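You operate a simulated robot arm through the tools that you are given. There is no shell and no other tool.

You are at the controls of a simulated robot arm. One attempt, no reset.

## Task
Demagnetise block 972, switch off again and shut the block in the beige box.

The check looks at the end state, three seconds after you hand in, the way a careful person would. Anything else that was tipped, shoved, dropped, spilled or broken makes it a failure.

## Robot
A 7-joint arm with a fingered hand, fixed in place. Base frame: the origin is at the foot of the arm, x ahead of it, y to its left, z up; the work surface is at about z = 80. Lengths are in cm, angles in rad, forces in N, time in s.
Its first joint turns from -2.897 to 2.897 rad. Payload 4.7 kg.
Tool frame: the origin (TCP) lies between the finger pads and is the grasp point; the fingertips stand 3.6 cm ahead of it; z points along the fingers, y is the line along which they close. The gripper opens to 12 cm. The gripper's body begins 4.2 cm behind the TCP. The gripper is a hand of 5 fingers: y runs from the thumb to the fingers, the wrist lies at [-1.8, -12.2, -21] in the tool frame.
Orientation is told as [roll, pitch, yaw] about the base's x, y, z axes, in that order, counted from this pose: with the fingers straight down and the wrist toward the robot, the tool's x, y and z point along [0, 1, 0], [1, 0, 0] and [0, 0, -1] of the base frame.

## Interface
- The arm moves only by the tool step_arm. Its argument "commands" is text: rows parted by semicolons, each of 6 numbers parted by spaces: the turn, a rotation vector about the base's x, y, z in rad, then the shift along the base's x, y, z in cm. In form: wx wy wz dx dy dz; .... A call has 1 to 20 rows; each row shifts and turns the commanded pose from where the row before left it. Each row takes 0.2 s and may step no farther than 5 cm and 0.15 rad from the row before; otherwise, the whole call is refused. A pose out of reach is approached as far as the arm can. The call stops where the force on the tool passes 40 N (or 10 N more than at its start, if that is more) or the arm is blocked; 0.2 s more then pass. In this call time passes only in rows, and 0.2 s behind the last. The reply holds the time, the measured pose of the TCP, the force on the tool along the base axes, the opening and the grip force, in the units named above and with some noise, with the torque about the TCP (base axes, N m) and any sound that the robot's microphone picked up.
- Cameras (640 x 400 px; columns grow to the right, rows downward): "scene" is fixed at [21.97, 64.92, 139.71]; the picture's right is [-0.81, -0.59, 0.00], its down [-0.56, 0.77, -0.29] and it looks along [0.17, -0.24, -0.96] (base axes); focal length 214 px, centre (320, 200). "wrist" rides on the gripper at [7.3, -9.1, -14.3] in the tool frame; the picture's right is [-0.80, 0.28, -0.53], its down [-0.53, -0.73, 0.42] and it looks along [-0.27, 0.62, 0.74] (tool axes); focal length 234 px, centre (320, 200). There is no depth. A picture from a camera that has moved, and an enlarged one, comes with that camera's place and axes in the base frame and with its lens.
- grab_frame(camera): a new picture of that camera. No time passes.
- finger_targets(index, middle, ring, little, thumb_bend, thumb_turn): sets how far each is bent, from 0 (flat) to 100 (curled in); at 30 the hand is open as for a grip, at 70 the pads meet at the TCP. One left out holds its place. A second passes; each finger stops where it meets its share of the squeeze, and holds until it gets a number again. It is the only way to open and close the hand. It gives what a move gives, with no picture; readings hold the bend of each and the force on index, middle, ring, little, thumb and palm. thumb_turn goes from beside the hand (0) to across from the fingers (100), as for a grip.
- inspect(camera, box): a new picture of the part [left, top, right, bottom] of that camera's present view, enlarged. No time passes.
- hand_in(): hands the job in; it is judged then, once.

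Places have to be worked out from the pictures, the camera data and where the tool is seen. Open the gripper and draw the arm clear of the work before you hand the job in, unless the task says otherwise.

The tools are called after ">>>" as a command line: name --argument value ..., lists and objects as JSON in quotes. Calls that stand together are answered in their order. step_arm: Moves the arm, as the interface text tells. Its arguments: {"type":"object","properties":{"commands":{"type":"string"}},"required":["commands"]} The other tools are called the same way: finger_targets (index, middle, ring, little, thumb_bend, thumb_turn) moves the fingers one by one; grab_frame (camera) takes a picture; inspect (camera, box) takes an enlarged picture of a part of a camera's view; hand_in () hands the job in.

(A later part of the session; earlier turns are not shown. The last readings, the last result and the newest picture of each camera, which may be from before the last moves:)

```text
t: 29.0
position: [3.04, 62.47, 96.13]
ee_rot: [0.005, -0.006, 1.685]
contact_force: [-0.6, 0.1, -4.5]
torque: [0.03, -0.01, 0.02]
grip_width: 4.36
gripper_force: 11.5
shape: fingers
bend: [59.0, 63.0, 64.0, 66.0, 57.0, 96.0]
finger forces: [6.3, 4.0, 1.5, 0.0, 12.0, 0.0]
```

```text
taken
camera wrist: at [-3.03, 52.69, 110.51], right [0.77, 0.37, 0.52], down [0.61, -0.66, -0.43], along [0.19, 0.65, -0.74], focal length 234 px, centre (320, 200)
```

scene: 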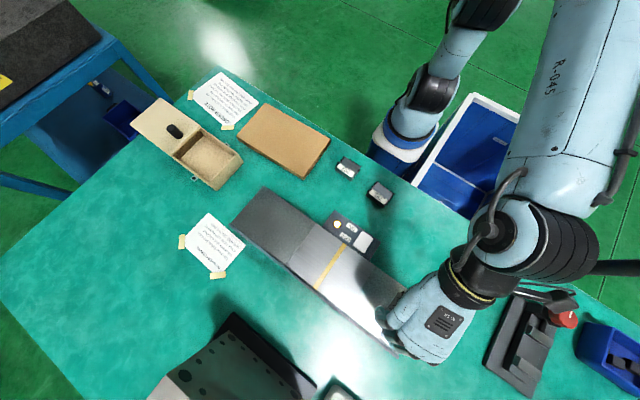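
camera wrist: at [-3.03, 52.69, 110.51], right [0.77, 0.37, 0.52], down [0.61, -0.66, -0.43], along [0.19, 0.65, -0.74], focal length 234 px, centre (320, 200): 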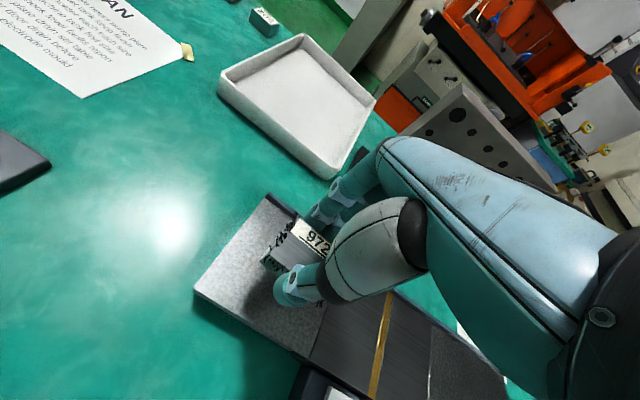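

The block is above the −x end of the plate. Another note is visible from here, so I'll read it before continuing.

>>> inspect --camera "wrist" --box '[0, 0, 210, 110]'

>>> inspect --camera "wrist" --box '[180, 170, 420, 340]'

```text
3.05 times, centred on (105, 55) of wrist
camera zoom: at [-3.03, 52.69, 110.51], right [0.77, 0.37, 0.52], down [0.61, -0.66, -0.43], along [0.19, 0.65, -0.74], focal length 714 px, centre (975, 642)
```

zoom: 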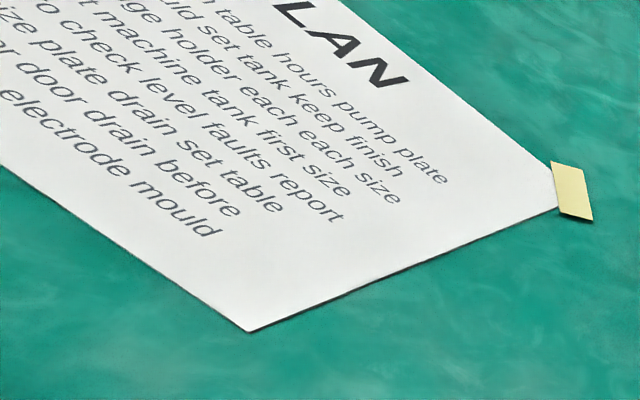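

```text
2.35 times, centred on (300, 255) of wrist
camera zoom: at [-3.03, 52.69, 110.51], right [0.77, 0.37, 0.52], down [0.61, -0.66, -0.43], along [0.19, 0.65, -0.74], focal length 551 px, centre (367, 71)
```

zoom: 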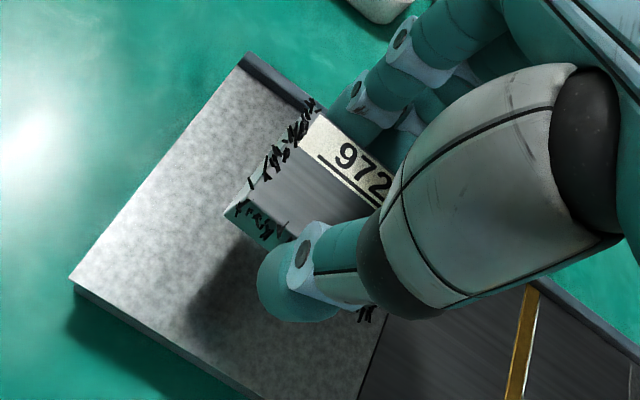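

That note is filler too. I'll lower so the block rides just above the plate surface.

>>> step_arm --commands "0 0 0 0 0 -2; 0 0 0 0 0 -2; 0 0 0 0 0 -1; 0 0 0 0 0 -0.5; 0 0 0 0 0 -0.3"

>>> inspect --camera "wrist" --box '[180, 170, 420, 340]'

```text
t: 30.2
position: [3.01, 62.5, 90.35]
ee_rot: [0.009, -0.008, 1.686]
contact_force: [0.1, 0.0, -5.4]
torque: [0.04, -0.04, 0.02]
grip_width: 4.36
gripper_force: 12.4
shape: fingers
bend: [59.0, 63.0, 64.0, 66.0, 57.0, 96.0]
finger forces: [6.4, 4.0, 1.4, 0.0, 11.8, 0.0]
```

```text
2.35 times, centred on (300, 255) of wrist
camera zoom: at [-3.19, 52.68, 104.72], right [0.77, 0.37, 0.52], down [0.61, -0.66, -0.43], along [0.19, 0.65, -0.74], focal length 551 px, centre (367, 71)
```

zoom: 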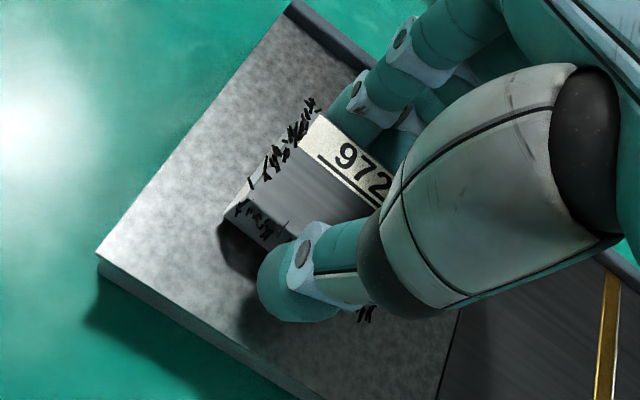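

It's still hanging free with a small gap. I'll go down in small steps to find the surface.

>>> step_arm --commands "0 0 0 0 0 -0.2; 0 0 0 0 0 -0.2; 0 0 0 0 0 -0.2"

```text
t: 31.0
position: [2.93, 62.58, 89.71]
ee_rot: [0.008, -0.008, 1.686]
contact_force: [0.0, -0.3, -5.2]
torque: [0.02, -0.02, 0.01]
grip_width: 4.33
gripper_force: 12.4
shape: fingers
bend: [59.0, 63.0, 64.0, 66.0, 57.0, 96.0]
finger forces: [6.4, 4.1, 1.4, 0.0, 12.0, 0.0]
```

>>> inspect --camera "wrist" --box '[180, 170, 420, 340]'

>>> inspect --camera "scene" --box '[320, 240, 480, 370]'

```text
2.35 times, centred on (300, 255) of wrist
camera zoom: at [-3.19, 52.66, 104.1], right [0.77, 0.37, 0.52], down [0.61, -0.66, -0.43], along [0.19, 0.65, -0.74], focal length 551 px, centre (367, 71)
```

zoom: 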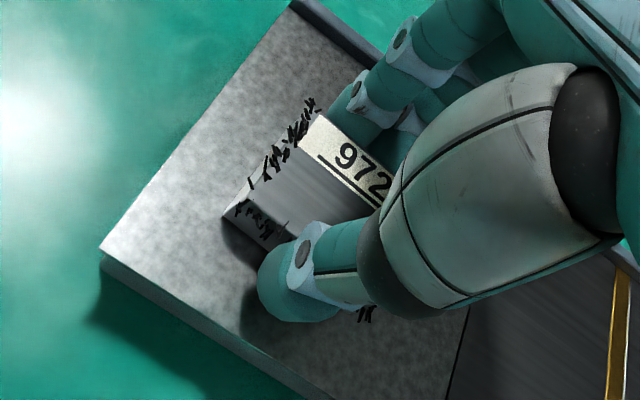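

```text
3.08 times, centred on (400, 305) of scene
camera zoom: at [21.97, 64.92, 139.71], right [-0.81, -0.59, 0.0], down [-0.56, 0.77, -0.29], along [0.17, -0.24, -0.96], focal length 660 px, centre (74, -123)
```

zoom: 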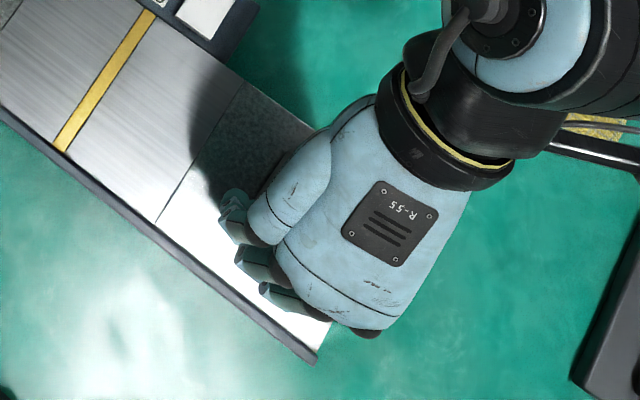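

There's still a few millimetres of gap by the shadow. I'll go down a little more.

>>> step_arm --commands "0 0 0 0 0 -0.15; 0 0 0 0 0 -0.15; 0 0 0 0 0 -0.15"

```text
t: 31.8
position: [2.93, 62.59, 89.45]
ee_rot: [0.008, -0.009, 1.685]
contact_force: [1.0, -0.5, 0.0]
torque: [-0.13, 0.01, 0.02]
grip_width: 4.36
gripper_force: 11.9
shape: fingers
bend: [59.0, 63.0, 64.0, 66.0, 57.0, 96.0]
finger forces: [6.3, 3.9, 1.7, 0.0, 12.2, 0.0]
```

The weight is now carried by the plate, so contact is at TCP z≈89.45. I'll raise about 3 mm and draw the block along +x toward the strip.

>>> step_arm --commands "0 0 0 0 0 0.35; 0 0 0 1 0 0; 0 0 0 1 0 0; 0 0 0 1 0 0; 0 0 0 1 0 0; 0 0 0 1 0 0; 0 0 0 1 0 0; 0 0 0 1 0 0; 0 0 0 1 0 0; 0 0 0 1 0 0; 0 0 0 0.8 0 0; 0 0 0 0.8 0 0"

>>> inspect --camera "wrist" --box '[180, 170, 420, 340]'

>>> inspect --camera "scene" --box '[270, 180, 450, 330]'

```text
t: 34.4
position: [13.57, 62.51, 89.65]
ee_rot: [0.006, -0.006, 1.685]
contact_force: [-0.7, 0.0, -5.8]
torque: [0.02, 0.0, -0.03]
grip_width: 4.35
gripper_force: 11.9
shape: fingers
bend: [59.0, 63.0, 64.0, 66.0, 57.0, 96.0]
finger forces: [6.4, 4.0, 1.3, 0.1, 12.0, 0.0]
```

```text
2.35 times, centred on (300, 255) of wrist
camera zoom: at [7.48, 52.68, 103.98], right [0.77, 0.37, 0.52], down [0.61, -0.66, -0.43], along [0.19, 0.65, -0.73], focal length 551 px, centre (367, 71)
```

zoom: 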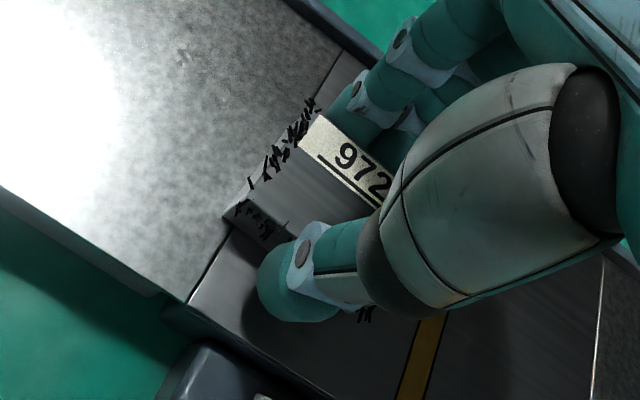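

```text
2.67 times, centred on (360, 255) of scene
camera zoom: at [21.97, 64.92, 139.71], right [-0.81, -0.59, 0.0], down [-0.56, 0.77, -0.29], along [0.17, -0.24, -0.96], focal length 572 px, centre (213, 53)
```

zoom: 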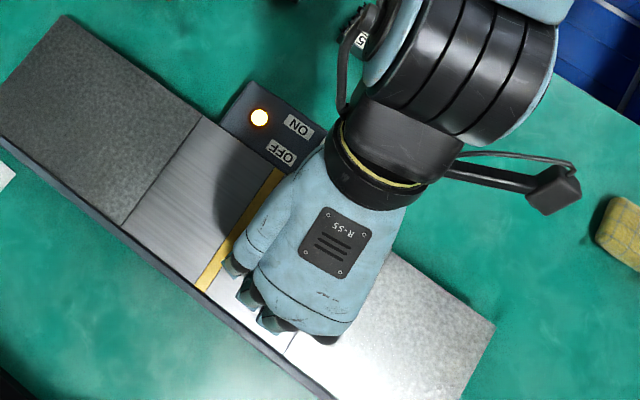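

The lamp is on and the block rides just above the plate. Now I'll pass slowly across the strip.

>>> step_arm --commands "0 0 0 0.5 0 0; 0 0 0 0.5 0 0; 0 0 0 0.5 0 0; 0 0 0 0.5 0 0; 0 0 0 0.5 0 0; 0 0 0 0.5 0 0; 0 0 0 0.5 0 0; 0 0 0 0.5 0 0; 0 0 0 0.5 0 0; 0 0 0 0.5 0 0; 0 0 0 0.5 0 0; 0 0 0 0.5 0 0; 0 0 0 0.5 0 0; 0 0 0 0.5 0 0; 0 0 0 0.5 0 0; 0 0 0 0.5 0 0; 0 0 0 0.5 0 0; 0 0 0 0.5 0 0; 0 0 0 0.5 0 0; 0 0 0 0.5 0 0"

>>> inspect --camera "wrist" --box '[180, 170, 420, 340]'

```text
t: 38.6
position: [23.59, 62.69, 89.74]
ee_rot: [0.009, -0.005, 1.686]
contact_force: [-0.9, 0.3, -6.6]
torque: [0.04, -0.03, 0.02]
grip_width: 4.35
gripper_force: 11.8
shape: fingers
bend: [59.0, 63.0, 64.0, 66.0, 57.0, 96.0]
finger forces: [6.5, 4.0, 1.4, 0.0, 11.8, 0.1]
```

```text
2.35 times, centred on (300, 255) of wrist
camera zoom: at [17.41, 52.76, 104.06], right [0.77, 0.37, 0.52], down [0.61, -0.66, -0.43], along [0.19, 0.65, -0.74], focal length 551 px, centre (367, 71)
```

zoom: 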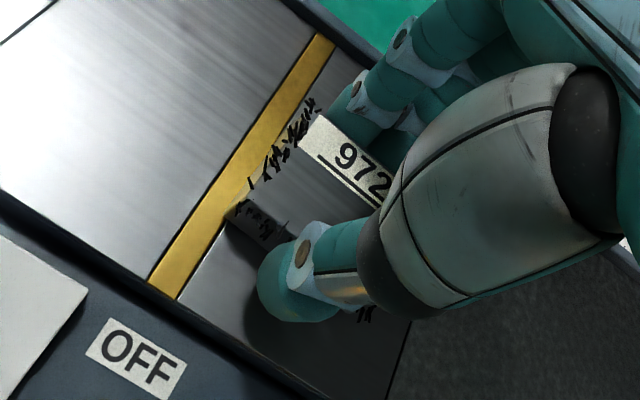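

The block has crossed the strip. I'll keep drawing it away slowly toward the +x end.

>>> step_arm --commands "0 0 0 0.5 0 0; 0 0 0 0.5 0 0; 0 0 0 0.5 0 0; 0 0 0 0.5 0 0; 0 0 0 0.5 0 0; 0 0 0 0.5 0 0; 0 0 0 0.5 0 0; 0 0 0 0.5 0 0; 0 0 0 0.5 0 0; 0 0 0 0.5 0 0; 0 0 0 0.5 0 0; 0 0 0 0.5 0 0; 0 0 0 0.5 0 0; 0 0 0 0.5 0 0; 0 0 0 0.5 0 0; 0 0 0 0.5 0 0; 0 0 0 0.5 0 0; 0 0 0 0.5 0 0; 0 0 0 0.5 0 0; 0 0 0 0.5 0 0"

>>> inspect --camera "wrist" --box '[180, 170, 420, 340]'

```text
t: 42.8
position: [33.45, 62.72, 89.51]
ee_rot: [0.007, -0.007, 1.686]
contact_force: [-0.3, -0.3, -5.9]
torque: [0.03, 0.02, -0.04]
grip_width: 4.36
gripper_force: 11.7
shape: fingers
bend: [59.0, 63.0, 64.0, 66.0, 57.0, 96.0]
finger forces: [6.4, 3.9, 1.3, 0.0, 11.9, 0.0]
```

```text
2.35 times, centred on (300, 255) of wrist
camera zoom: at [27.41, 52.79, 104.02], right [0.77, 0.37, 0.52], down [0.61, -0.66, -0.43], along [0.19, 0.65, -0.74], focal length 551 px, centre (367, 71)
```

zoom: 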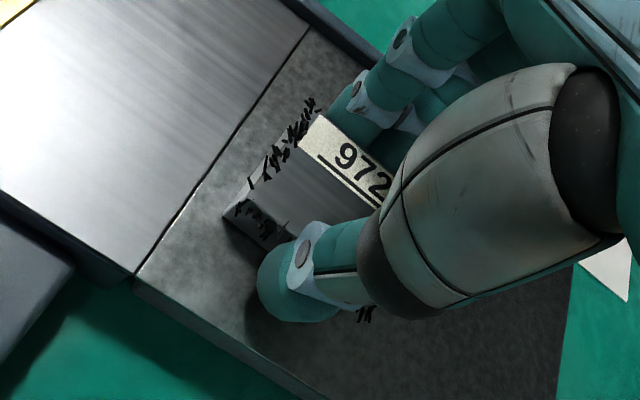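

Filings are still clinging, and the block is now on the far grey section. I'll continue off the end at the same gentle pace.

>>> step_arm --commands "0 0 0 0.6 0 0; 0 0 0 0.6 0 0; 0 0 0 0.6 0 0; 0 0 0 0.6 0 0; 0 0 0 0.6 0 0; 0 0 0 0.6 0 0; 0 0 0 0.6 0 0; 0 0 0 0.6 0 0; 0 0 0 0.6 0 0; 0 0 0 0.6 0 0; 0 0 0 0.6 0 0; 0 0 0 0.6 0 0; 0 0 0 0.6 0 0; 0 0 0 0.6 0 0; 0 0 0 0.6 0 0; 0 0 0 0.6 0 0; 0 0 0 0.6 0 0; 0 0 0 0.6 0 0; 0 0 0 0.6 0 0; 0 0 0 0.6 0 0"

>>> inspect --camera "wrist" --box '[180, 170, 420, 340]'

>>> grab_frame --camera "scene"

```text
t: 47.0
position: [45.54, 62.45, 89.6]
ee_rot: [0.005, -0.007, 1.686]
contact_force: [-0.1, -0.2, -5.0]
torque: [0.03, -0.03, 0.0]
grip_width: 4.36
gripper_force: 11.7
shape: fingers
bend: [59.0, 63.0, 64.0, 66.0, 57.0, 96.0]
finger forces: [6.3, 3.9, 1.4, 0.0, 11.8, 0.1]
```

```text
2.35 times, centred on (300, 255) of wrist
camera zoom: at [39.49, 52.7, 104.02], right [0.77, 0.37, 0.52], down [0.61, -0.66, -0.43], along [0.19, 0.65, -0.74], focal length 551 px, centre (367, 71)
```

zoom: 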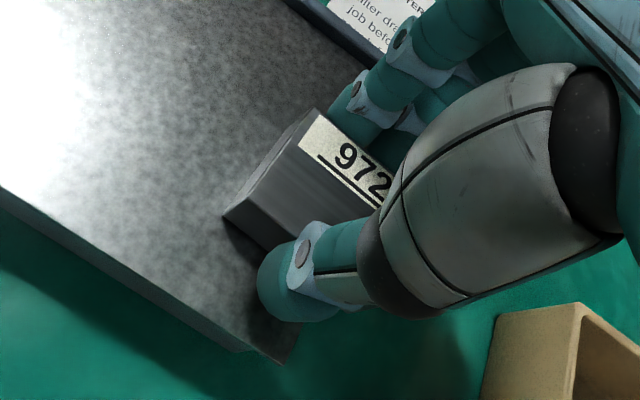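

```text
taken
```

scene: 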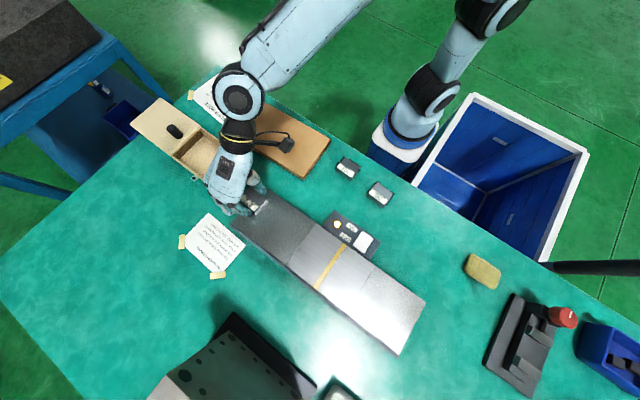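

The filings have dropped off block 972, so it's demagnetised and off the end of the plate. I'll lift, curl the unused little finger away, and rotate to yaw≈0.115 while moving over the box opening (x 59–72, y 54.7–64.8).

>>> step_arm --commands "0 0 0 0.5 0 0.5; 0 0 0 0.5 0 2; 0 0 0 0 0 3; 0 0 0 0 0 3; 0 0 -0.131 1.5 -0.22 0; 0 0 -0.131 1.5 -0.22 0; 0 0 -0.131 1.5 -0.22 0; 0 0 -0.131 1.5 -0.22 0; 0 0 -0.131 1.5 -0.22 0; 0 0 -0.131 1.5 -0.22 0; 0 0 -0.131 1.5 -0.22 0; 0 0 -0.131 1.5 -0.22 0; 0 0 -0.131 1.5 -0.22 0; 0 0 -0.131 1.5 -0.22 0; 0 0 -0.131 1.5 -0.22 0; 0 0 -0.131 1.5 -0.22 0"

>>> finger_targets --little 100

>>> inspect --camera "wrist" --box '[180, 130, 440, 380]'

>>> inspect --camera "scene" --box '[110, 80, 270, 200]'

```text
t: 50.4
position: [64.44, 59.86, 98.19]
ee_rot: [0.007, -0.007, 0.111]
contact_force: [0.1, 0.0, -4.9]
torque: [0.03, -0.05, 0.0]
grip_width: 4.36
gripper_force: 12.4
shape: fingers
bend: [59.0, 63.0, 64.0, 66.0, 57.0, 96.0]
finger forces: [6.4, 3.8, 1.4, 0.1, 11.6, 0.0]
```

```text
t: 51.4
position: [64.48, 59.9, 98.2]
ee_rot: [0.005, -0.008, 0.113]
contact_force: [0.1, 0.1, -4.0]
torque: [0.01, -0.05, 0.0]
grip_width: 4.32
gripper_force: 11.6
shape: fingers
bend: [59.0, 63.0, 64.0, 100.0, 57.0, 96.0]
finger forces: [6.4, 3.8, 1.4, 0.0, 11.6, 0.1]
```

```text
1.60 times, centred on (310, 255) of wrist
camera zoom: at [54.46, 66.07, 112.55], right [0.36, -0.77, 0.52], down [-0.67, -0.61, -0.43], along [0.65, -0.19, -0.73], focal length 375 px, centre (336, 112)
```

zoom: 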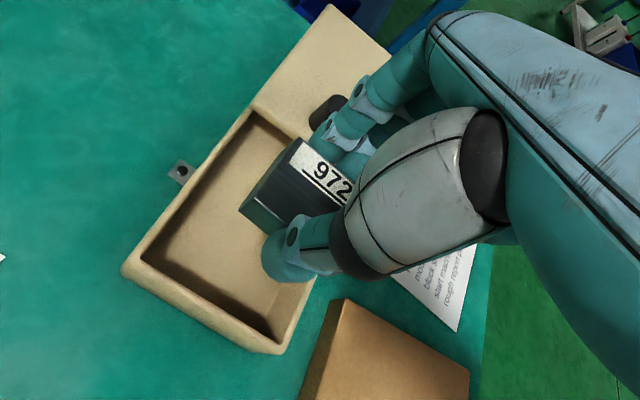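

```text
3.33 times, centred on (190, 140) of scene
camera zoom: at [21.97, 64.92, 139.71], right [-0.81, -0.59, 0.0], down [-0.56, 0.77, -0.29], along [0.17, -0.24, -0.96], focal length 715 px, centre (753, 400)
```

zoom: 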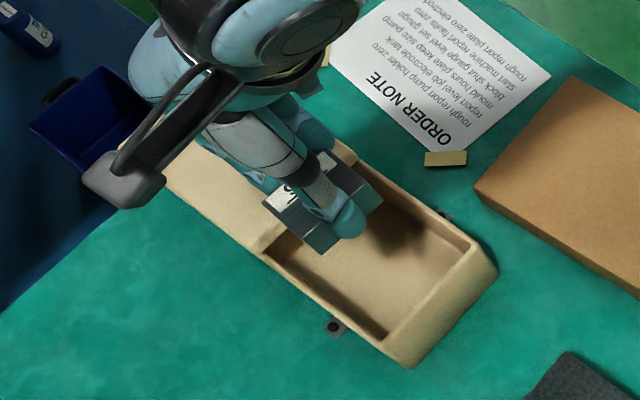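

The block is above the opening, sitting slightly toward the front wall relative to the TCP. I'll shift about 2 cm in +x and lower to just at wall-top height for a check.

>>> step_arm --commands "0 0 0 1 0 0; 0 0 0 1 0 0; 0 0 0 0 0 -2; 0 0 0 0 0 -2; 0 0 0 0 0 -2"

>>> inspect --camera "wrist" --box '[180, 130, 440, 380]'

>>> inspect --camera "scene" --box '[110, 80, 270, 200]'

```text
t: 52.6
position: [66.61, 59.95, 92.17]
ee_rot: [0.008, -0.007, 0.111]
contact_force: [0.0, -0.6, -4.8]
torque: [-0.04, -0.02, 0.0]
grip_width: 4.35
gripper_force: 11.7
shape: fingers
bend: [59.0, 63.0, 64.0, 100.0, 57.0, 96.0]
finger forces: [6.3, 4.0, 1.4, 0.0, 11.7, 0.0]
```

```text
1.60 times, centred on (310, 255) of wrist
camera zoom: at [56.56, 66.13, 106.55], right [0.36, -0.77, 0.52], down [-0.67, -0.61, -0.43], along [0.65, -0.19, -0.73], focal length 375 px, centre (336, 112)
```

zoom: 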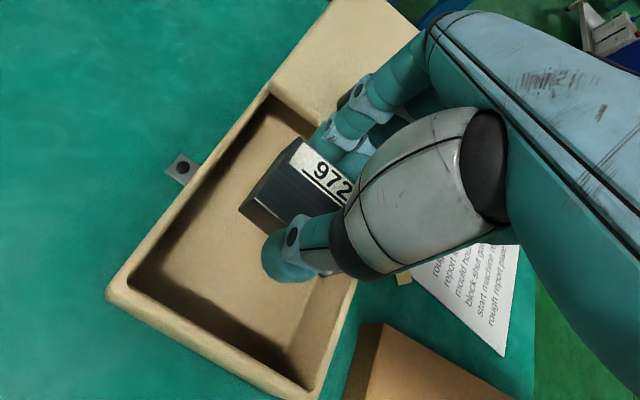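

```text
3.33 times, centred on (190, 140) of scene
camera zoom: at [21.97, 64.92, 139.71], right [-0.81, -0.59, 0.0], down [-0.56, 0.77, -0.29], along [0.17, -0.24, -0.96], focal length 715 px, centre (753, 400)
```

zoom: 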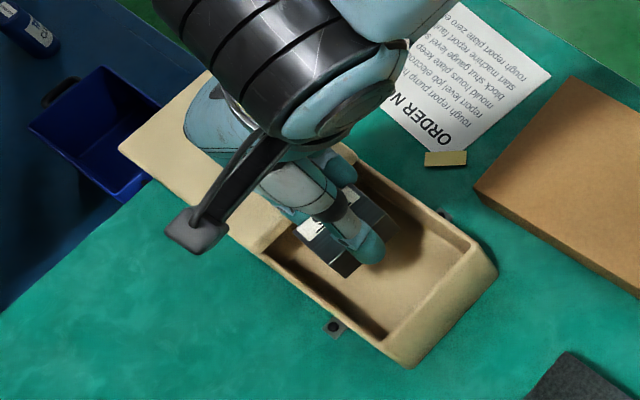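

The block sits inside the walls with margin. I'll lower further in small steps.

>>> step_arm --commands "0 0 0 -0.2 0 -1; 0 0 0 0 0 -1; 0 0 0 0 0 -1; 0 0 0 0 0 -1; 0 0 0 0 0 -0.6; 0 0 0 0 0 -0.4"

>>> inspect --camera "wrist" --box '[180, 130, 440, 380]'

>>> inspect --camera "scene" --box '[110, 80, 270, 200]'

```text
t: 54.0
position: [66.37, 59.94, 87.2]
ee_rot: [0.006, -0.007, 0.113]
contact_force: [0.5, -0.2, -6.5]
torque: [-0.01, -0.04, 0.03]
grip_width: 4.38
gripper_force: 11.8
shape: fingers
bend: [59.0, 63.0, 64.0, 100.0, 57.0, 96.0]
finger forces: [6.3, 3.9, 1.4, 0.0, 11.7, 0.0]
```

```text
1.60 times, centred on (310, 255) of wrist
camera zoom: at [56.3, 66.2, 101.51], right [0.36, -0.77, 0.52], down [-0.67, -0.61, -0.43], along [0.65, -0.19, -0.73], focal length 375 px, centre (336, 112)
```

zoom: 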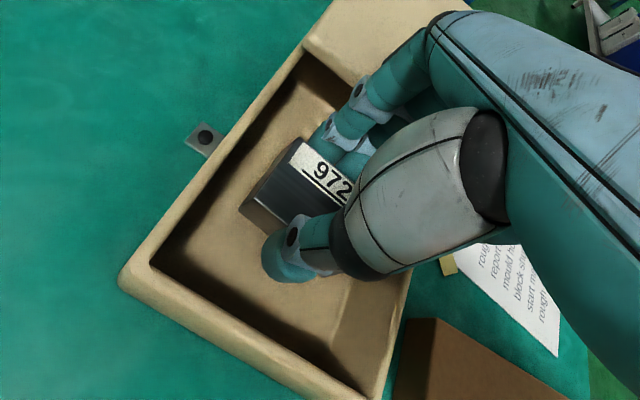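

```text
3.33 times, centred on (190, 140) of scene
camera zoom: at [21.97, 64.92, 139.71], right [-0.81, -0.59, 0.0], down [-0.56, 0.77, -0.29], along [0.17, -0.24, -0.96], focal length 715 px, centre (753, 400)
```

zoom: 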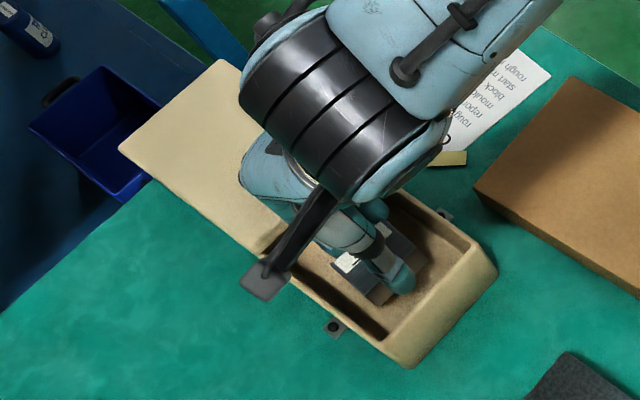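

All is clear of the walls. I'll lower in 0.25 cm steps until the weight comes off.

>>> step_arm --commands "0 0 0 0 0 -0.25; 0 0 0 0 0 -0.25; 0 0 0 0 0 -0.25; 0 0 0 0 0 -0.25"

```text
t: 55.0
position: [66.22, 60.02, 86.08]
ee_rot: [0.005, -0.009, 0.112]
contact_force: [-0.3, -0.7, -5.4]
torque: [-0.05, -0.05, 0.02]
grip_width: 4.35
gripper_force: 11.5
shape: fingers
bend: [59.0, 63.0, 64.0, 100.0, 57.0, 96.0]
finger forces: [6.3, 3.9, 1.4, 0.0, 11.7, 0.0]
```

The block is still hanging, so I'll go down a bit more.

>>> step_arm --commands "0 0 0 0 0 -0.2; 0 0 0 0 0 -0.2; 0 0 0 0 0 -0.2"

```text
t: 55.8
position: [66.44, 59.88, 85.62]
ee_rot: [0.004, -0.007, 0.114]
contact_force: [-1.2, 0.4, -2.8]
torque: [-0.02, 0.0, -0.02]
grip_width: 4.34
gripper_force: 12.5
shape: fingers
bend: [59.0, 63.0, 64.0, 100.0, 57.0, 96.0]
finger forces: [6.2, 5.6, 1.4, 0.0, 11.9, 0.1]
```

The weight is coming off, so the block is on the floor. I'll release by opening a little, staying inside the walls.

>>> finger_targets --index 54 --middle 54 --ring 54 --thumb_bend 51

>>> inspect --camera "wrist" --box '[180, 130, 440, 380]'

```text
t: 56.8
position: [66.23, 59.96, 85.6]
ee_rot: [0.006, -0.006, 0.113]
contact_force: [-1.0, -1.0, 1.1]
torque: [-0.05, -0.05, -0.01]
grip_width: 5.54
gripper_force: 0.4
shape: fingers
bend: [54.0, 54.0, 54.0, 100.0, 51.0, 97.0]
finger forces: [0.0, 1.3, 0.1, 0.0, 0.1, 0.0]
```

```text
1.60 times, centred on (310, 255) of wrist
camera zoom: at [56.33, 66.18, 99.9], right [0.36, -0.77, 0.52], down [-0.67, -0.61, -0.43], along [0.65, -0.19, -0.73], focal length 375 px, centre (336, 112)
```

zoom: 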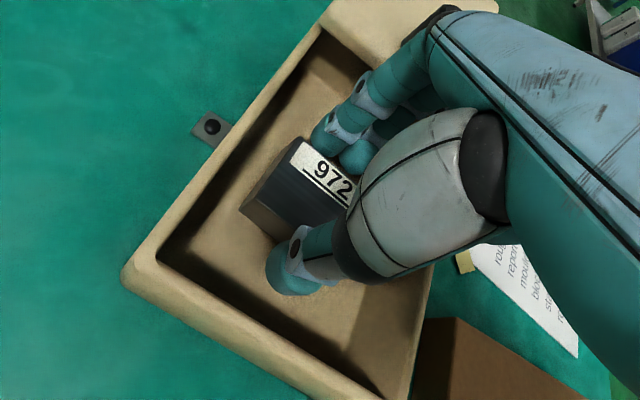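

The block is free. I'll lift the hand straight up slowly.

>>> step_arm --commands "0 0 0 0 0 0.5; 0 0 0 0 0 0.7; 0 0 0 0 0 1; 0 0 0 0 0 1.5; 0 0 0 0 0 2.5; 0 0 0 0 0 3; 0 0 0 0 0 3"

>>> inspect --camera "wrist" --box '[180, 130, 440, 380]'

>>> inspect --camera "scene" --box '[110, 80, 270, 200]'

```text
t: 58.4
position: [66.33, 60.06, 97.78]
ee_rot: [0.005, -0.004, 0.113]
contact_force: [0.3, 0.9, 0.0]
torque: [-0.05, 0.04, 0.01]
grip_width: 5.49
gripper_force: 0.1
shape: fingers
bend: [54.0, 54.0, 54.0, 100.0, 51.0, 97.0]
finger forces: [0.0, 0.0, 0.0, 0.0, 0.1, 0.0]
```

```text
1.60 times, centred on (310, 255) of wrist
camera zoom: at [56.32, 66.32, 112.11], right [0.37, -0.77, 0.52], down [-0.67, -0.61, -0.43], along [0.65, -0.19, -0.73], focal length 375 px, centre (336, 112)
```

zoom: 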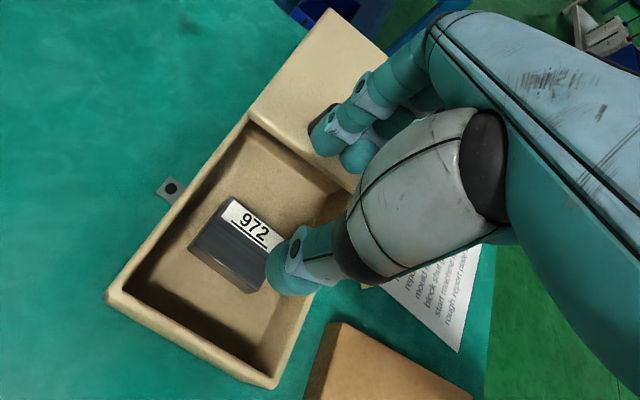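

```text
3.33 times, centred on (190, 140) of scene
camera zoom: at [21.97, 64.92, 139.71], right [-0.81, -0.59, 0.0], down [-0.56, 0.77, -0.29], along [0.17, -0.24, -0.96], focal length 715 px, centre (753, 400)
```

zoom: 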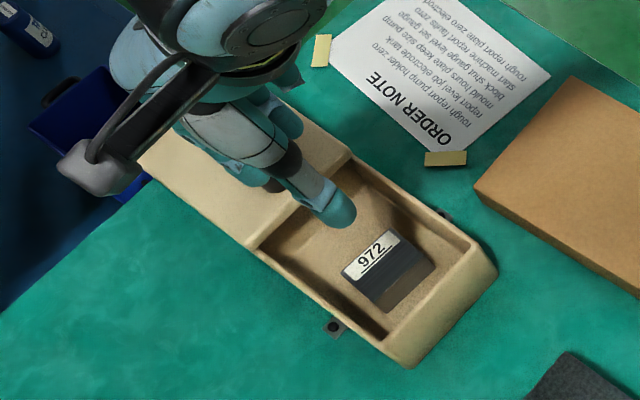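

Block 972 lies flat in the box, below the rim, with no filings. Next I'll close the lid: return above the knob at about (75.7, 59.8) with the hand open.

>>> finger_targets --index 44 --middle 44 --ring 44 --little 44 --thumb_bend 40

>>> step_arm --commands "0 0 0.047 2.3 0 0; 0 0 0.047 2.3 -0.05 0; 0 0 0.047 2.3 -0.05 0; 0 0 0.047 2.4 -0.05 0; 0 0 0 0 0 -1.5; 0 0 0 0 0 -1.5"

>>> inspect --camera "wrist" --box '[180, 130, 440, 380]'

>>> inspect --camera "scene" --box '[110, 80, 270, 200]'

```text
t: 59.4
position: [66.47, 60.11, 97.71]
ee_rot: [0.006, -0.007, 0.113]
contact_force: [0.1, -0.5, 0.3]
torque: [0.0, -0.05, 0.02]
grip_width: 8.64
gripper_force: 0.0
shape: fingers
bend: [44.0, 44.0, 44.0, 44.0, 40.0, 97.0]
finger forces: [0.1, 0.0, 0.0, 0.0, 0.1, 0.0]
```

```text
t: 60.8
position: [75.65, 59.76, 94.79]
ee_rot: [0.007, -0.007, 0.301]
contact_force: [-0.4, -0.8, 0.3]
torque: [-0.01, 0.02, 0.0]
grip_width: 8.66
gripper_force: 0.2
shape: fingers
bend: [44.0, 44.0, 44.0, 44.0, 40.0, 97.0]
finger forces: [0.1, 0.0, 0.1, 0.0, 0.1, 0.0]
```

```text
1.60 times, centred on (310, 255) of wrist
camera zoom: at [64.69, 63.99, 109.12], right [0.5, -0.69, 0.52], down [-0.54, -0.72, -0.43], along [0.68, -0.06, -0.73], focal length 375 px, centre (336, 112)
```

zoom: 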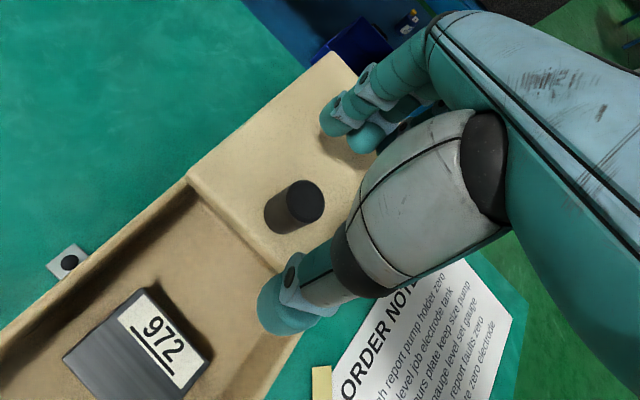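

```text
3.33 times, centred on (190, 140) of scene
camera zoom: at [21.97, 64.92, 139.71], right [-0.81, -0.59, 0.0], down [-0.56, 0.77, -0.29], along [0.17, -0.24, -0.96], focal length 715 px, centre (753, 400)
```

zoom: 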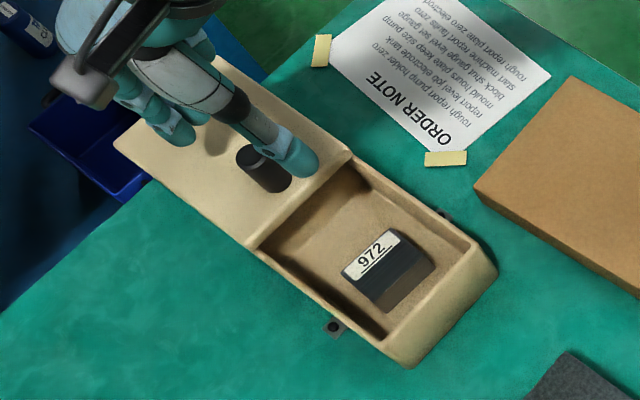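

The knob measures (75.9, 60.1), centred between thumb and middle finger. I'll lower to the same height as before and close on the knob.

>>> step_arm --commands "0 0 0 0 0 -1; 0 0 0 0.1 0.2 -1; 0 0 0 0 0 -0.9"

>>> finger_targets --index 62 --middle 62 --ring 62 --little 62 --thumb_bend 60

>>> inspect --camera "wrist" --box '[180, 130, 440, 380]'

```text
t: 61.6
position: [75.72, 59.99, 91.87]
ee_rot: [0.005, -0.008, 0.299]
contact_force: [0.4, 0.5, 0.3]
torque: [0.0, 0.01, -0.01]
grip_width: 8.68
gripper_force: 0.0
shape: fingers
bend: [44.0, 44.0, 44.0, 44.0, 40.0, 97.0]
finger forces: [0.0, 0.1, 0.0, 0.1, 0.0, 0.0]
```

```text
t: 62.6
position: [75.79, 60.03, 91.7]
ee_rot: [0.006, -0.008, 0.301]
contact_force: [-0.5, -0.4, -0.2]
torque: [0.03, -0.02, 0.0]
grip_width: 3.07
gripper_force: 0.2
shape: fingers
bend: [62.0, 62.0, 62.0, 62.0, 60.0, 97.0]
finger forces: [0.1, 0.1, 0.1, 0.2, 0.0, 0.1]
```

```text
1.60 times, centred on (310, 255) of wrist
camera zoom: at [64.77, 64.19, 106.16], right [0.5, -0.69, 0.52], down [-0.54, -0.72, -0.43], along [0.68, -0.06, -0.73], focal length 375 px, centre (336, 112)
```

zoom: 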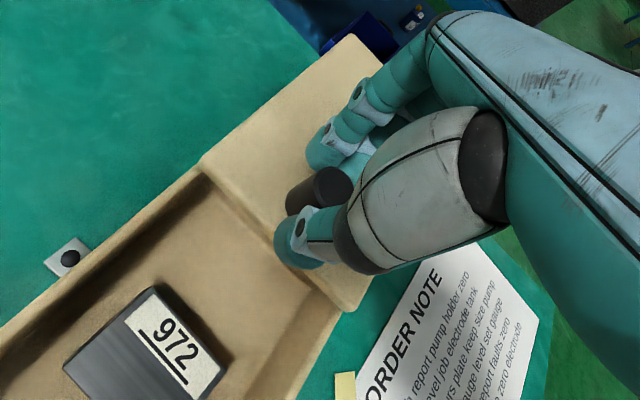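

The fingers now stand around the knob. I'll pull toward −x.

>>> step_arm --commands "0 0 0 -0.6 0 0; 0 0 0 -0.8 0 0; 0 0 0 -0.8 0 0; 0 0 0 -0.8 0 0; 0 0 0 -0.8 0 0"

>>> inspect --camera "wrist" --box '[180, 130, 440, 380]'

>>> inspect --camera "scene" --box '[110, 80, 270, 200]'

```text
t: 63.8
position: [71.94, 60.1, 91.85]
ee_rot: [0.007, -0.007, 0.299]
contact_force: [1.3, 0.3, -0.4]
torque: [-0.01, -0.05, -0.01]
grip_width: 3.19
gripper_force: 0.9
shape: fingers
bend: [61.0, 62.0, 62.0, 62.0, 60.0, 97.0]
finger forces: [0.8, 0.5, 0.1, 0.0, 0.0, 0.1]
```

```text
1.60 times, centred on (310, 255) of wrist
camera zoom: at [61.0, 64.29, 106.22], right [0.5, -0.69, 0.52], down [-0.54, -0.72, -0.43], along [0.68, -0.06, -0.73], focal length 375 px, centre (336, 112)
```

zoom: 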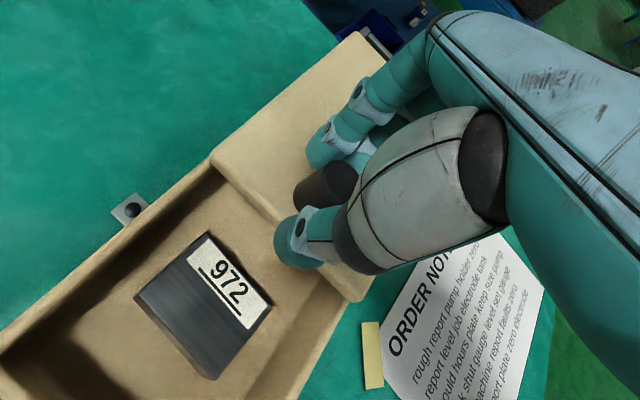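

```text
3.33 times, centred on (190, 140) of scene
camera zoom: at [21.97, 64.92, 139.71], right [-0.81, -0.59, 0.0], down [-0.56, 0.77, -0.29], along [0.17, -0.24, -0.96], focal length 715 px, centre (753, 400)
```

zoom: 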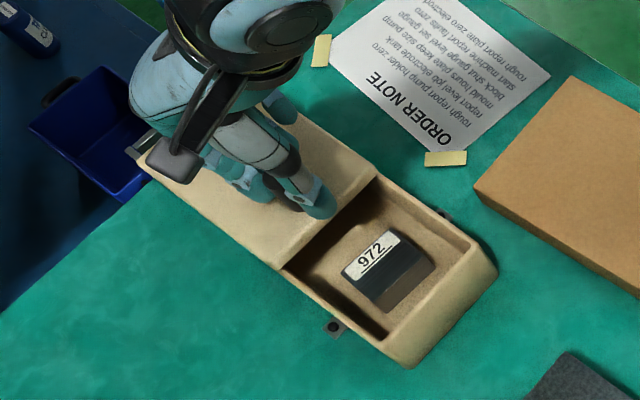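

The lid is moving with the fingers. I'll keep pulling in steady steps.

>>> step_arm --commands "0 0 0 -0.8 0 0; 0 0 0 -0.8 0 0; 0 0 0 -0.8 0 0; 0 0 0 -0.8 0 0; 0 0 0 -0.8 0 0; 0 0 0 -0.8 0 0; 0 0 0 -0.8 0 0; 0 0 0 -0.8 0 0; 0 0 0 -0.8 0 0; 0 0 0 -0.8 0 0; 0 0 0 -0.8 0 0"

>>> inspect --camera "wrist" --box '[180, 130, 440, 380]'

>>> inspect --camera "scene" --box '[110, 80, 270, 200]'

```text
t: 66.2
position: [63.18, 60.04, 91.78]
ee_rot: [0.006, -0.007, 0.301]
contact_force: [1.2, 0.2, 0.0]
torque: [0.03, -0.05, 0.02]
grip_width: 3.2
gripper_force: 0.6
shape: fingers
bend: [61.0, 62.0, 62.0, 62.0, 60.0, 97.0]
finger forces: [1.0, 0.7, 0.0, 0.0, 0.0, 0.1]
```

```text
1.60 times, centred on (310, 255) of wrist
camera zoom: at [52.14, 64.27, 106.18], right [0.5, -0.69, 0.52], down [-0.54, -0.72, -0.43], along [0.68, -0.06, -0.73], focal length 375 px, centre (336, 112)
```

zoom: 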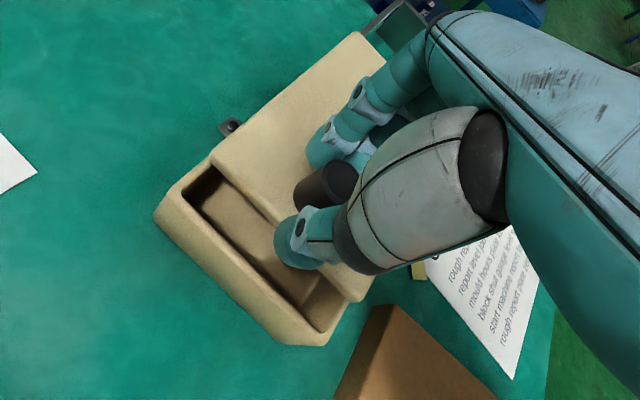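

```text
3.33 times, centred on (190, 140) of scene
camera zoom: at [21.97, 64.92, 139.71], right [-0.81, -0.59, 0.0], down [-0.56, 0.77, -0.29], along [0.17, -0.24, -0.96], focal length 715 px, centre (753, 400)
```

zoom: 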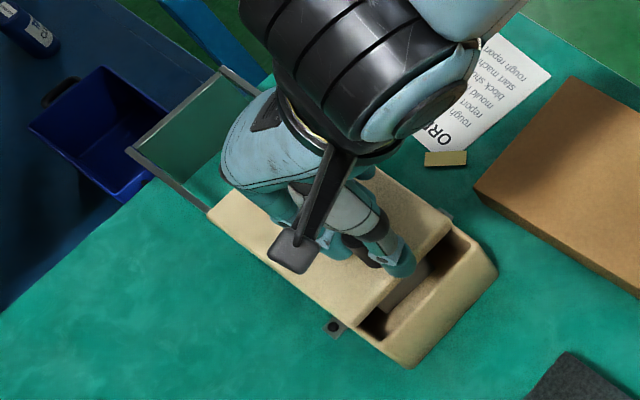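

About 2–3 cm remain. I'll keep pulling in smaller steps until it stops.

>>> step_arm --commands "0 0 0 -0.5 0 0; 0 0 0 -0.5 0 0; 0 0 0 -0.5 0 0; 0 0 0 -0.4 0 0"

>>> inspect --camera "wrist" --box '[180, 130, 440, 380]'

>>> inspect --camera "scene" --box '[150, 110, 270, 200]'

```text
t: 67.2
position: [61.14, 59.97, 91.78]
ee_rot: [0.006, -0.007, 0.299]
contact_force: [1.2, -0.7, 0.3]
torque: [0.01, -0.03, 0.04]
grip_width: 3.23
gripper_force: 0.8
shape: fingers
bend: [61.0, 62.0, 62.0, 62.0, 60.0, 97.0]
finger forces: [0.9, 0.6, 0.1, 0.0, 0.0, 0.0]
```

```text
1.60 times, centred on (310, 255) of wrist
camera zoom: at [50.23, 64.28, 106.17], right [0.5, -0.69, 0.52], down [-0.54, -0.72, -0.43], along [0.68, -0.06, -0.73], focal length 375 px, centre (336, 112)
```

zoom: 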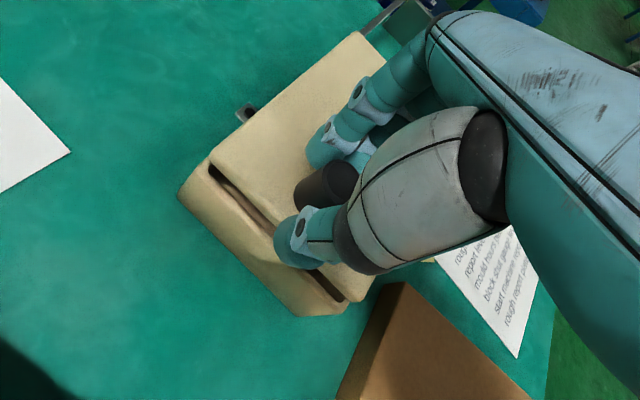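

```text
4.44 times, centred on (210, 155) of scene
camera zoom: at [21.97, 64.92, 139.71], right [-0.81, -0.59, 0.0], down [-0.56, 0.77, -0.29], along [0.17, -0.24, -0.96], focal length 953 px, centre (809, 400)
```

zoom: 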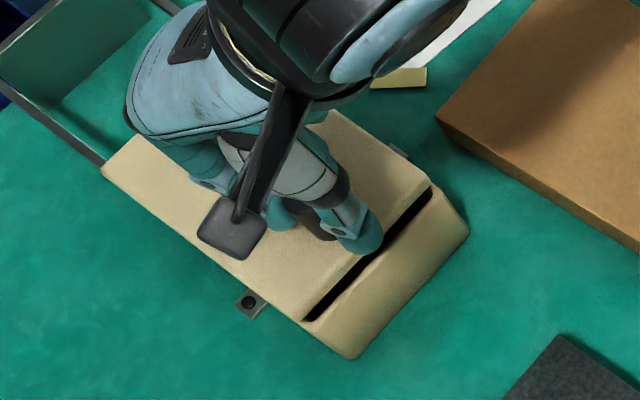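

A gap of roughly 1 cm remains. I'll continue in 0.3 cm steps.

>>> step_arm --commands "0 0 0 -0.3 0 0; 0 0 0 -0.3 0 0; 0 0 0 -0.3 0 0; 0 0 0 -0.3 0 0"

>>> inspect --camera "scene" --box '[150, 110, 270, 200]'

```text
t: 68.2
position: [60.16, 60.0, 91.94]
ee_rot: [0.007, -0.007, 0.301]
contact_force: [3.8, 0.6, 2.5]
torque: [-0.01, -0.19, 0.02]
grip_width: 3.38
gripper_force: 2.1
shape: fingers
bend: [60.0, 61.0, 62.0, 62.0, 60.0, 97.0]
finger forces: [2.5, 2.4, 0.0, 0.0, 0.0, 0.0]
```

```text
4.44 times, centred on (210, 155) of scene
camera zoom: at [21.97, 64.92, 139.71], right [-0.81, -0.59, 0.0], down [-0.56, 0.77, -0.29], along [0.17, -0.24, -0.96], focal length 953 px, centre (809, 400)
```

zoom: 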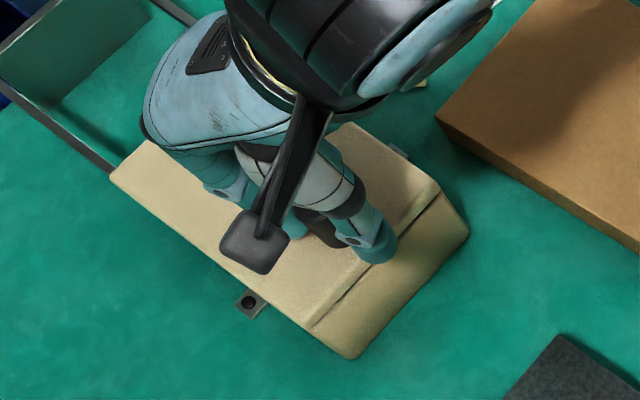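

The lid looks closed and the force is rising. One more small pull will make sure it's seated, then I'll check.

>>> step_arm --commands "0 0 0 -0.3 0 0; 0 0 0 -0.2 0 0"

>>> inspect --camera "scene" --box '[180, 130, 260, 200]'

>>> inspect --camera "wrist" --box '[200, 180, 340, 330]'

```text
t: 68.8
position: [59.71, 60.03, 91.78]
ee_rot: [0.006, -0.008, 0.301]
contact_force: [12.2, -0.3, 4.1]
torque: [0.01, -0.48, -0.03]
grip_width: 3.76
gripper_force: 5.6
shape: fingers
bend: [57.0, 58.0, 62.0, 62.0, 60.0, 97.0]
finger forces: [4.3, 7.5, 0.0, 0.0, 0.0, 0.1]
```

```text
5.71 times, centred on (220, 165) of scene
camera zoom: at [21.97, 64.92, 139.71], right [-0.81, -0.59, 0.0], down [-0.56, 0.77, -0.29], along [0.17, -0.24, -0.96], focal length 1226 px, centre (891, 400)
```

zoom: 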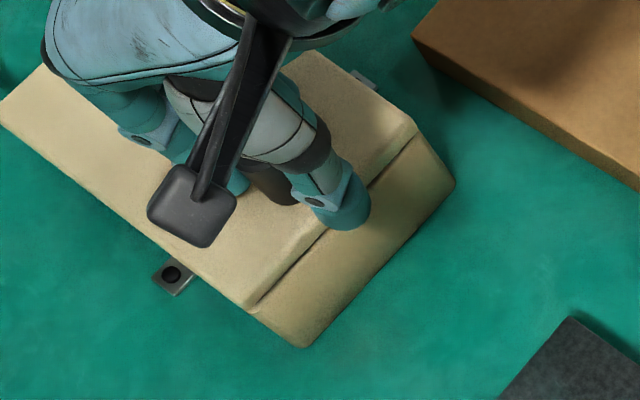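

```text
2.67 times, centred on (270, 255) of wrist
camera zoom: at [48.61, 64.2, 106.2], right [0.5, -0.69, 0.52], down [-0.54, -0.72, -0.43], along [0.68, -0.07, -0.73], focal length 624 px, centre (453, 53)
```

zoom: 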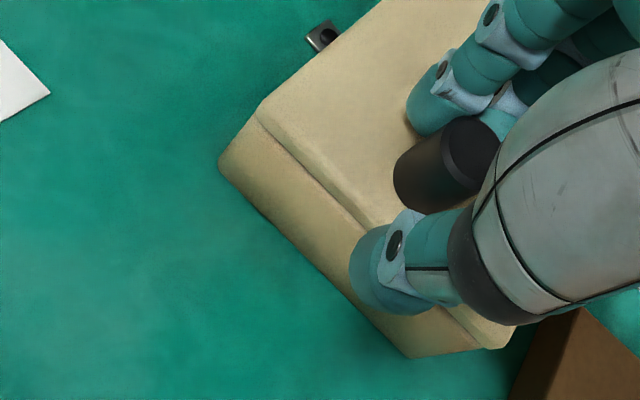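

The lid is fully shut with a 12 N stop force. I'll relax the pull, open the fingers and lift clear.

>>> step_arm --commands "0 0 0 0.3 0 0; 0 0 0 0.2 0 0"

>>> finger_targets --index 44 --middle 44 --ring 44 --little 44 --thumb_bend 44

>>> step_arm --commands "0 0 0 0 0 1; 0 0 0 0 0 2; 0 0 0 0 0 3; 0 0 0 0 0 4; 0 0 0 0 0 4"

>>> inspect --camera "scene" --box '[110, 80, 270, 200]'

```text
t: 69.4
position: [60.01, 59.88, 91.59]
ee_rot: [0.005, -0.008, 0.299]
contact_force: [5.3, -1.1, 1.8]
torque: [0.02, -0.19, -0.01]
grip_width: 3.44
gripper_force: 3.0
shape: fingers
bend: [60.0, 60.0, 62.0, 62.0, 60.0, 97.0]
finger forces: [2.5, 3.6, 0.0, 0.1, 0.1, 0.0]
```

```text
t: 70.4
position: [60.07, 60.01, 91.82]
ee_rot: [0.006, -0.006, 0.299]
contact_force: [-1.8, -0.2, 0.0]
torque: [0.0, -0.03, -0.01]
grip_width: 8.05
gripper_force: 0.0
shape: fingers
bend: [44.0, 44.0, 44.0, 44.0, 44.0, 97.0]
finger forces: [0.1, 0.1, 0.1, 0.0, 0.1, 0.0]
```

```text
t: 71.6
position: [60.08, 60.24, 105.72]
ee_rot: [0.006, -0.005, 0.3]
contact_force: [-0.2, -0.1, -1.1]
torque: [0.0, 0.04, 0.01]
grip_width: 8.08
gripper_force: 0.0
shape: fingers
bend: [44.0, 44.0, 44.0, 44.0, 44.0, 97.0]
finger forces: [0.0, 0.0, 0.1, 0.1, 0.0, 0.0]
```

```text
3.33 times, centred on (190, 140) of scene
camera zoom: at [21.97, 64.92, 139.71], right [-0.81, -0.59, 0.0], down [-0.56, 0.77, -0.29], along [0.17, -0.24, -0.96], focal length 715 px, centre (753, 400)
```

zoom: 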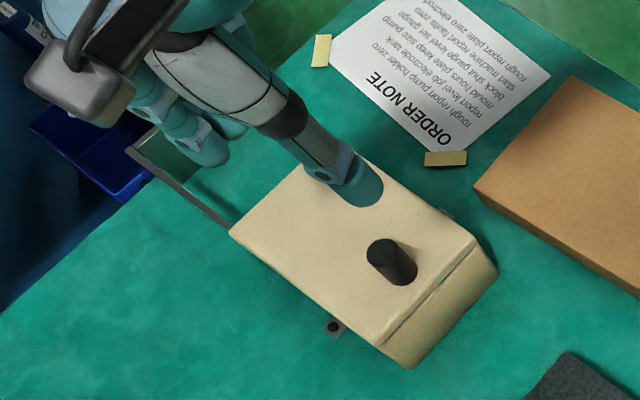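

The box is shut. I'll move back to the rocker with the index finger extended, this time aiming for the OFF end at about (16.4, 54.9).

>>> step_arm --commands "0 0 0.08 -3.11 -0.79 0; 0 0 0.08 -3.11 -0.79 0; 0 0 0.08 -3.11 -0.79 0; 0 0 0.08 -3.11 -0.79 0; 0 0 0.08 -3.11 -0.79 0; 0 0 0.08 -3.11 -0.79 0; 0 0 0.08 -3.11 -0.79 0; 0 0 0.08 -3.11 -0.79 0; 0 0 0.08 -3.11 -0.79 0; 0 0 0.08 -3.11 -0.79 0; 0 0 0.08 -3.11 -0.79 0; 0 0 0.08 -3.11 -0.79 0; 0 0 0.08 -3.11 -0.79 0; 0 0 0.08 -3.1 -0.79 0"

>>> finger_targets --index 40 --middle 100 --ring 100 --little 100 --thumb_bend 0

>>> step_arm --commands "0 0 0 0 0 -2.5; 0 0 0 0 0 -2.5; 0 0 0 0 0 -2.5; 0 0 0 0 0 -2.5; 0 0 0 0 0 -2.5"

>>> inspect --camera "scene" --box '[310, 180, 430, 270]'

>>> inspect --camera "wrist" --box '[200, 150, 420, 400]'

```text
t: 74.6
position: [16.51, 48.81, 105.91]
ee_rot: [0.005, -0.008, 1.423]
contact_force: [0.0, 0.0, 0.0]
torque: [-0.01, -0.01, -0.02]
grip_width: 8.06
gripper_force: 0.1
shape: fingers
bend: [44.0, 44.0, 44.0, 44.0, 44.0, 97.0]
finger forces: [0.1, 0.1, 0.1, 0.0, 0.1, 0.0]
```

```text
t: 75.6
position: [16.5, 48.69, 105.86]
ee_rot: [0.006, -0.008, 1.418]
contact_force: [1.1, 0.5, 0.0]
torque: [0.05, -0.02, 0.01]
grip_width: 13.21
gripper_force: 0.0
shape: fingers
bend: [40.0, 100.0, 100.0, 100.0, 0.0, 97.0]
finger forces: [0.0, 0.1, 0.1, 0.0, 0.1, 0.1]
```

```text
t: 76.8
position: [16.54, 48.76, 93.37]
ee_rot: [0.008, -0.004, 1.419]
contact_force: [-0.5, -0.3, 0.7]
torque: [-0.03, -0.06, 0.01]
grip_width: 13.21
gripper_force: 0.1
shape: fingers
bend: [40.0, 100.0, 100.0, 100.0, 0.0, 97.0]
finger forces: [0.0, 0.0, 0.0, 0.0, 0.1, 0.0]
```

```text
4.44 times, centred on (370, 225) of scene
camera zoom: at [21.97, 64.92, 139.71], right [-0.81, -0.59, 0.0], down [-0.56, 0.77, -0.29], along [0.17, -0.24, -0.96], focal length 953 px, centre (98, 89)
```

zoom: 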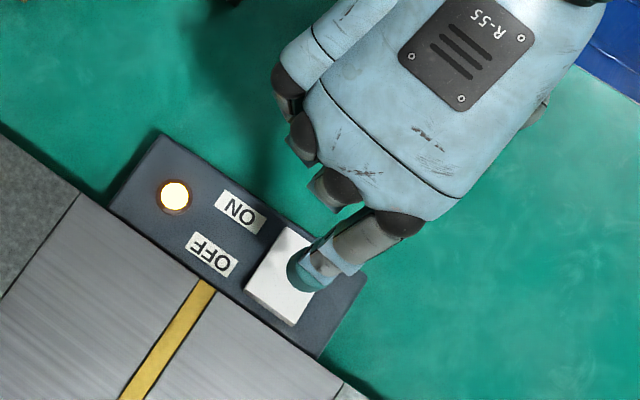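

```text
1.60 times, centred on (310, 275) of wrist
camera zoom: at [7.99, 40.87, 107.74], right [0.84, 0.15, 0.52], down [0.41, -0.8, -0.43], along [0.35, 0.58, -0.73], focal length 375 px, centre (336, 80)
```

zoom: 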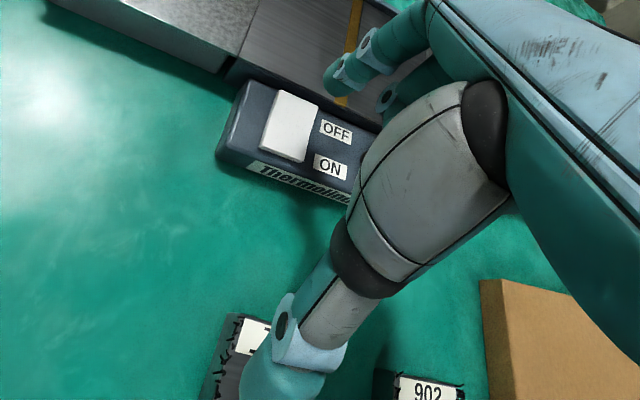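

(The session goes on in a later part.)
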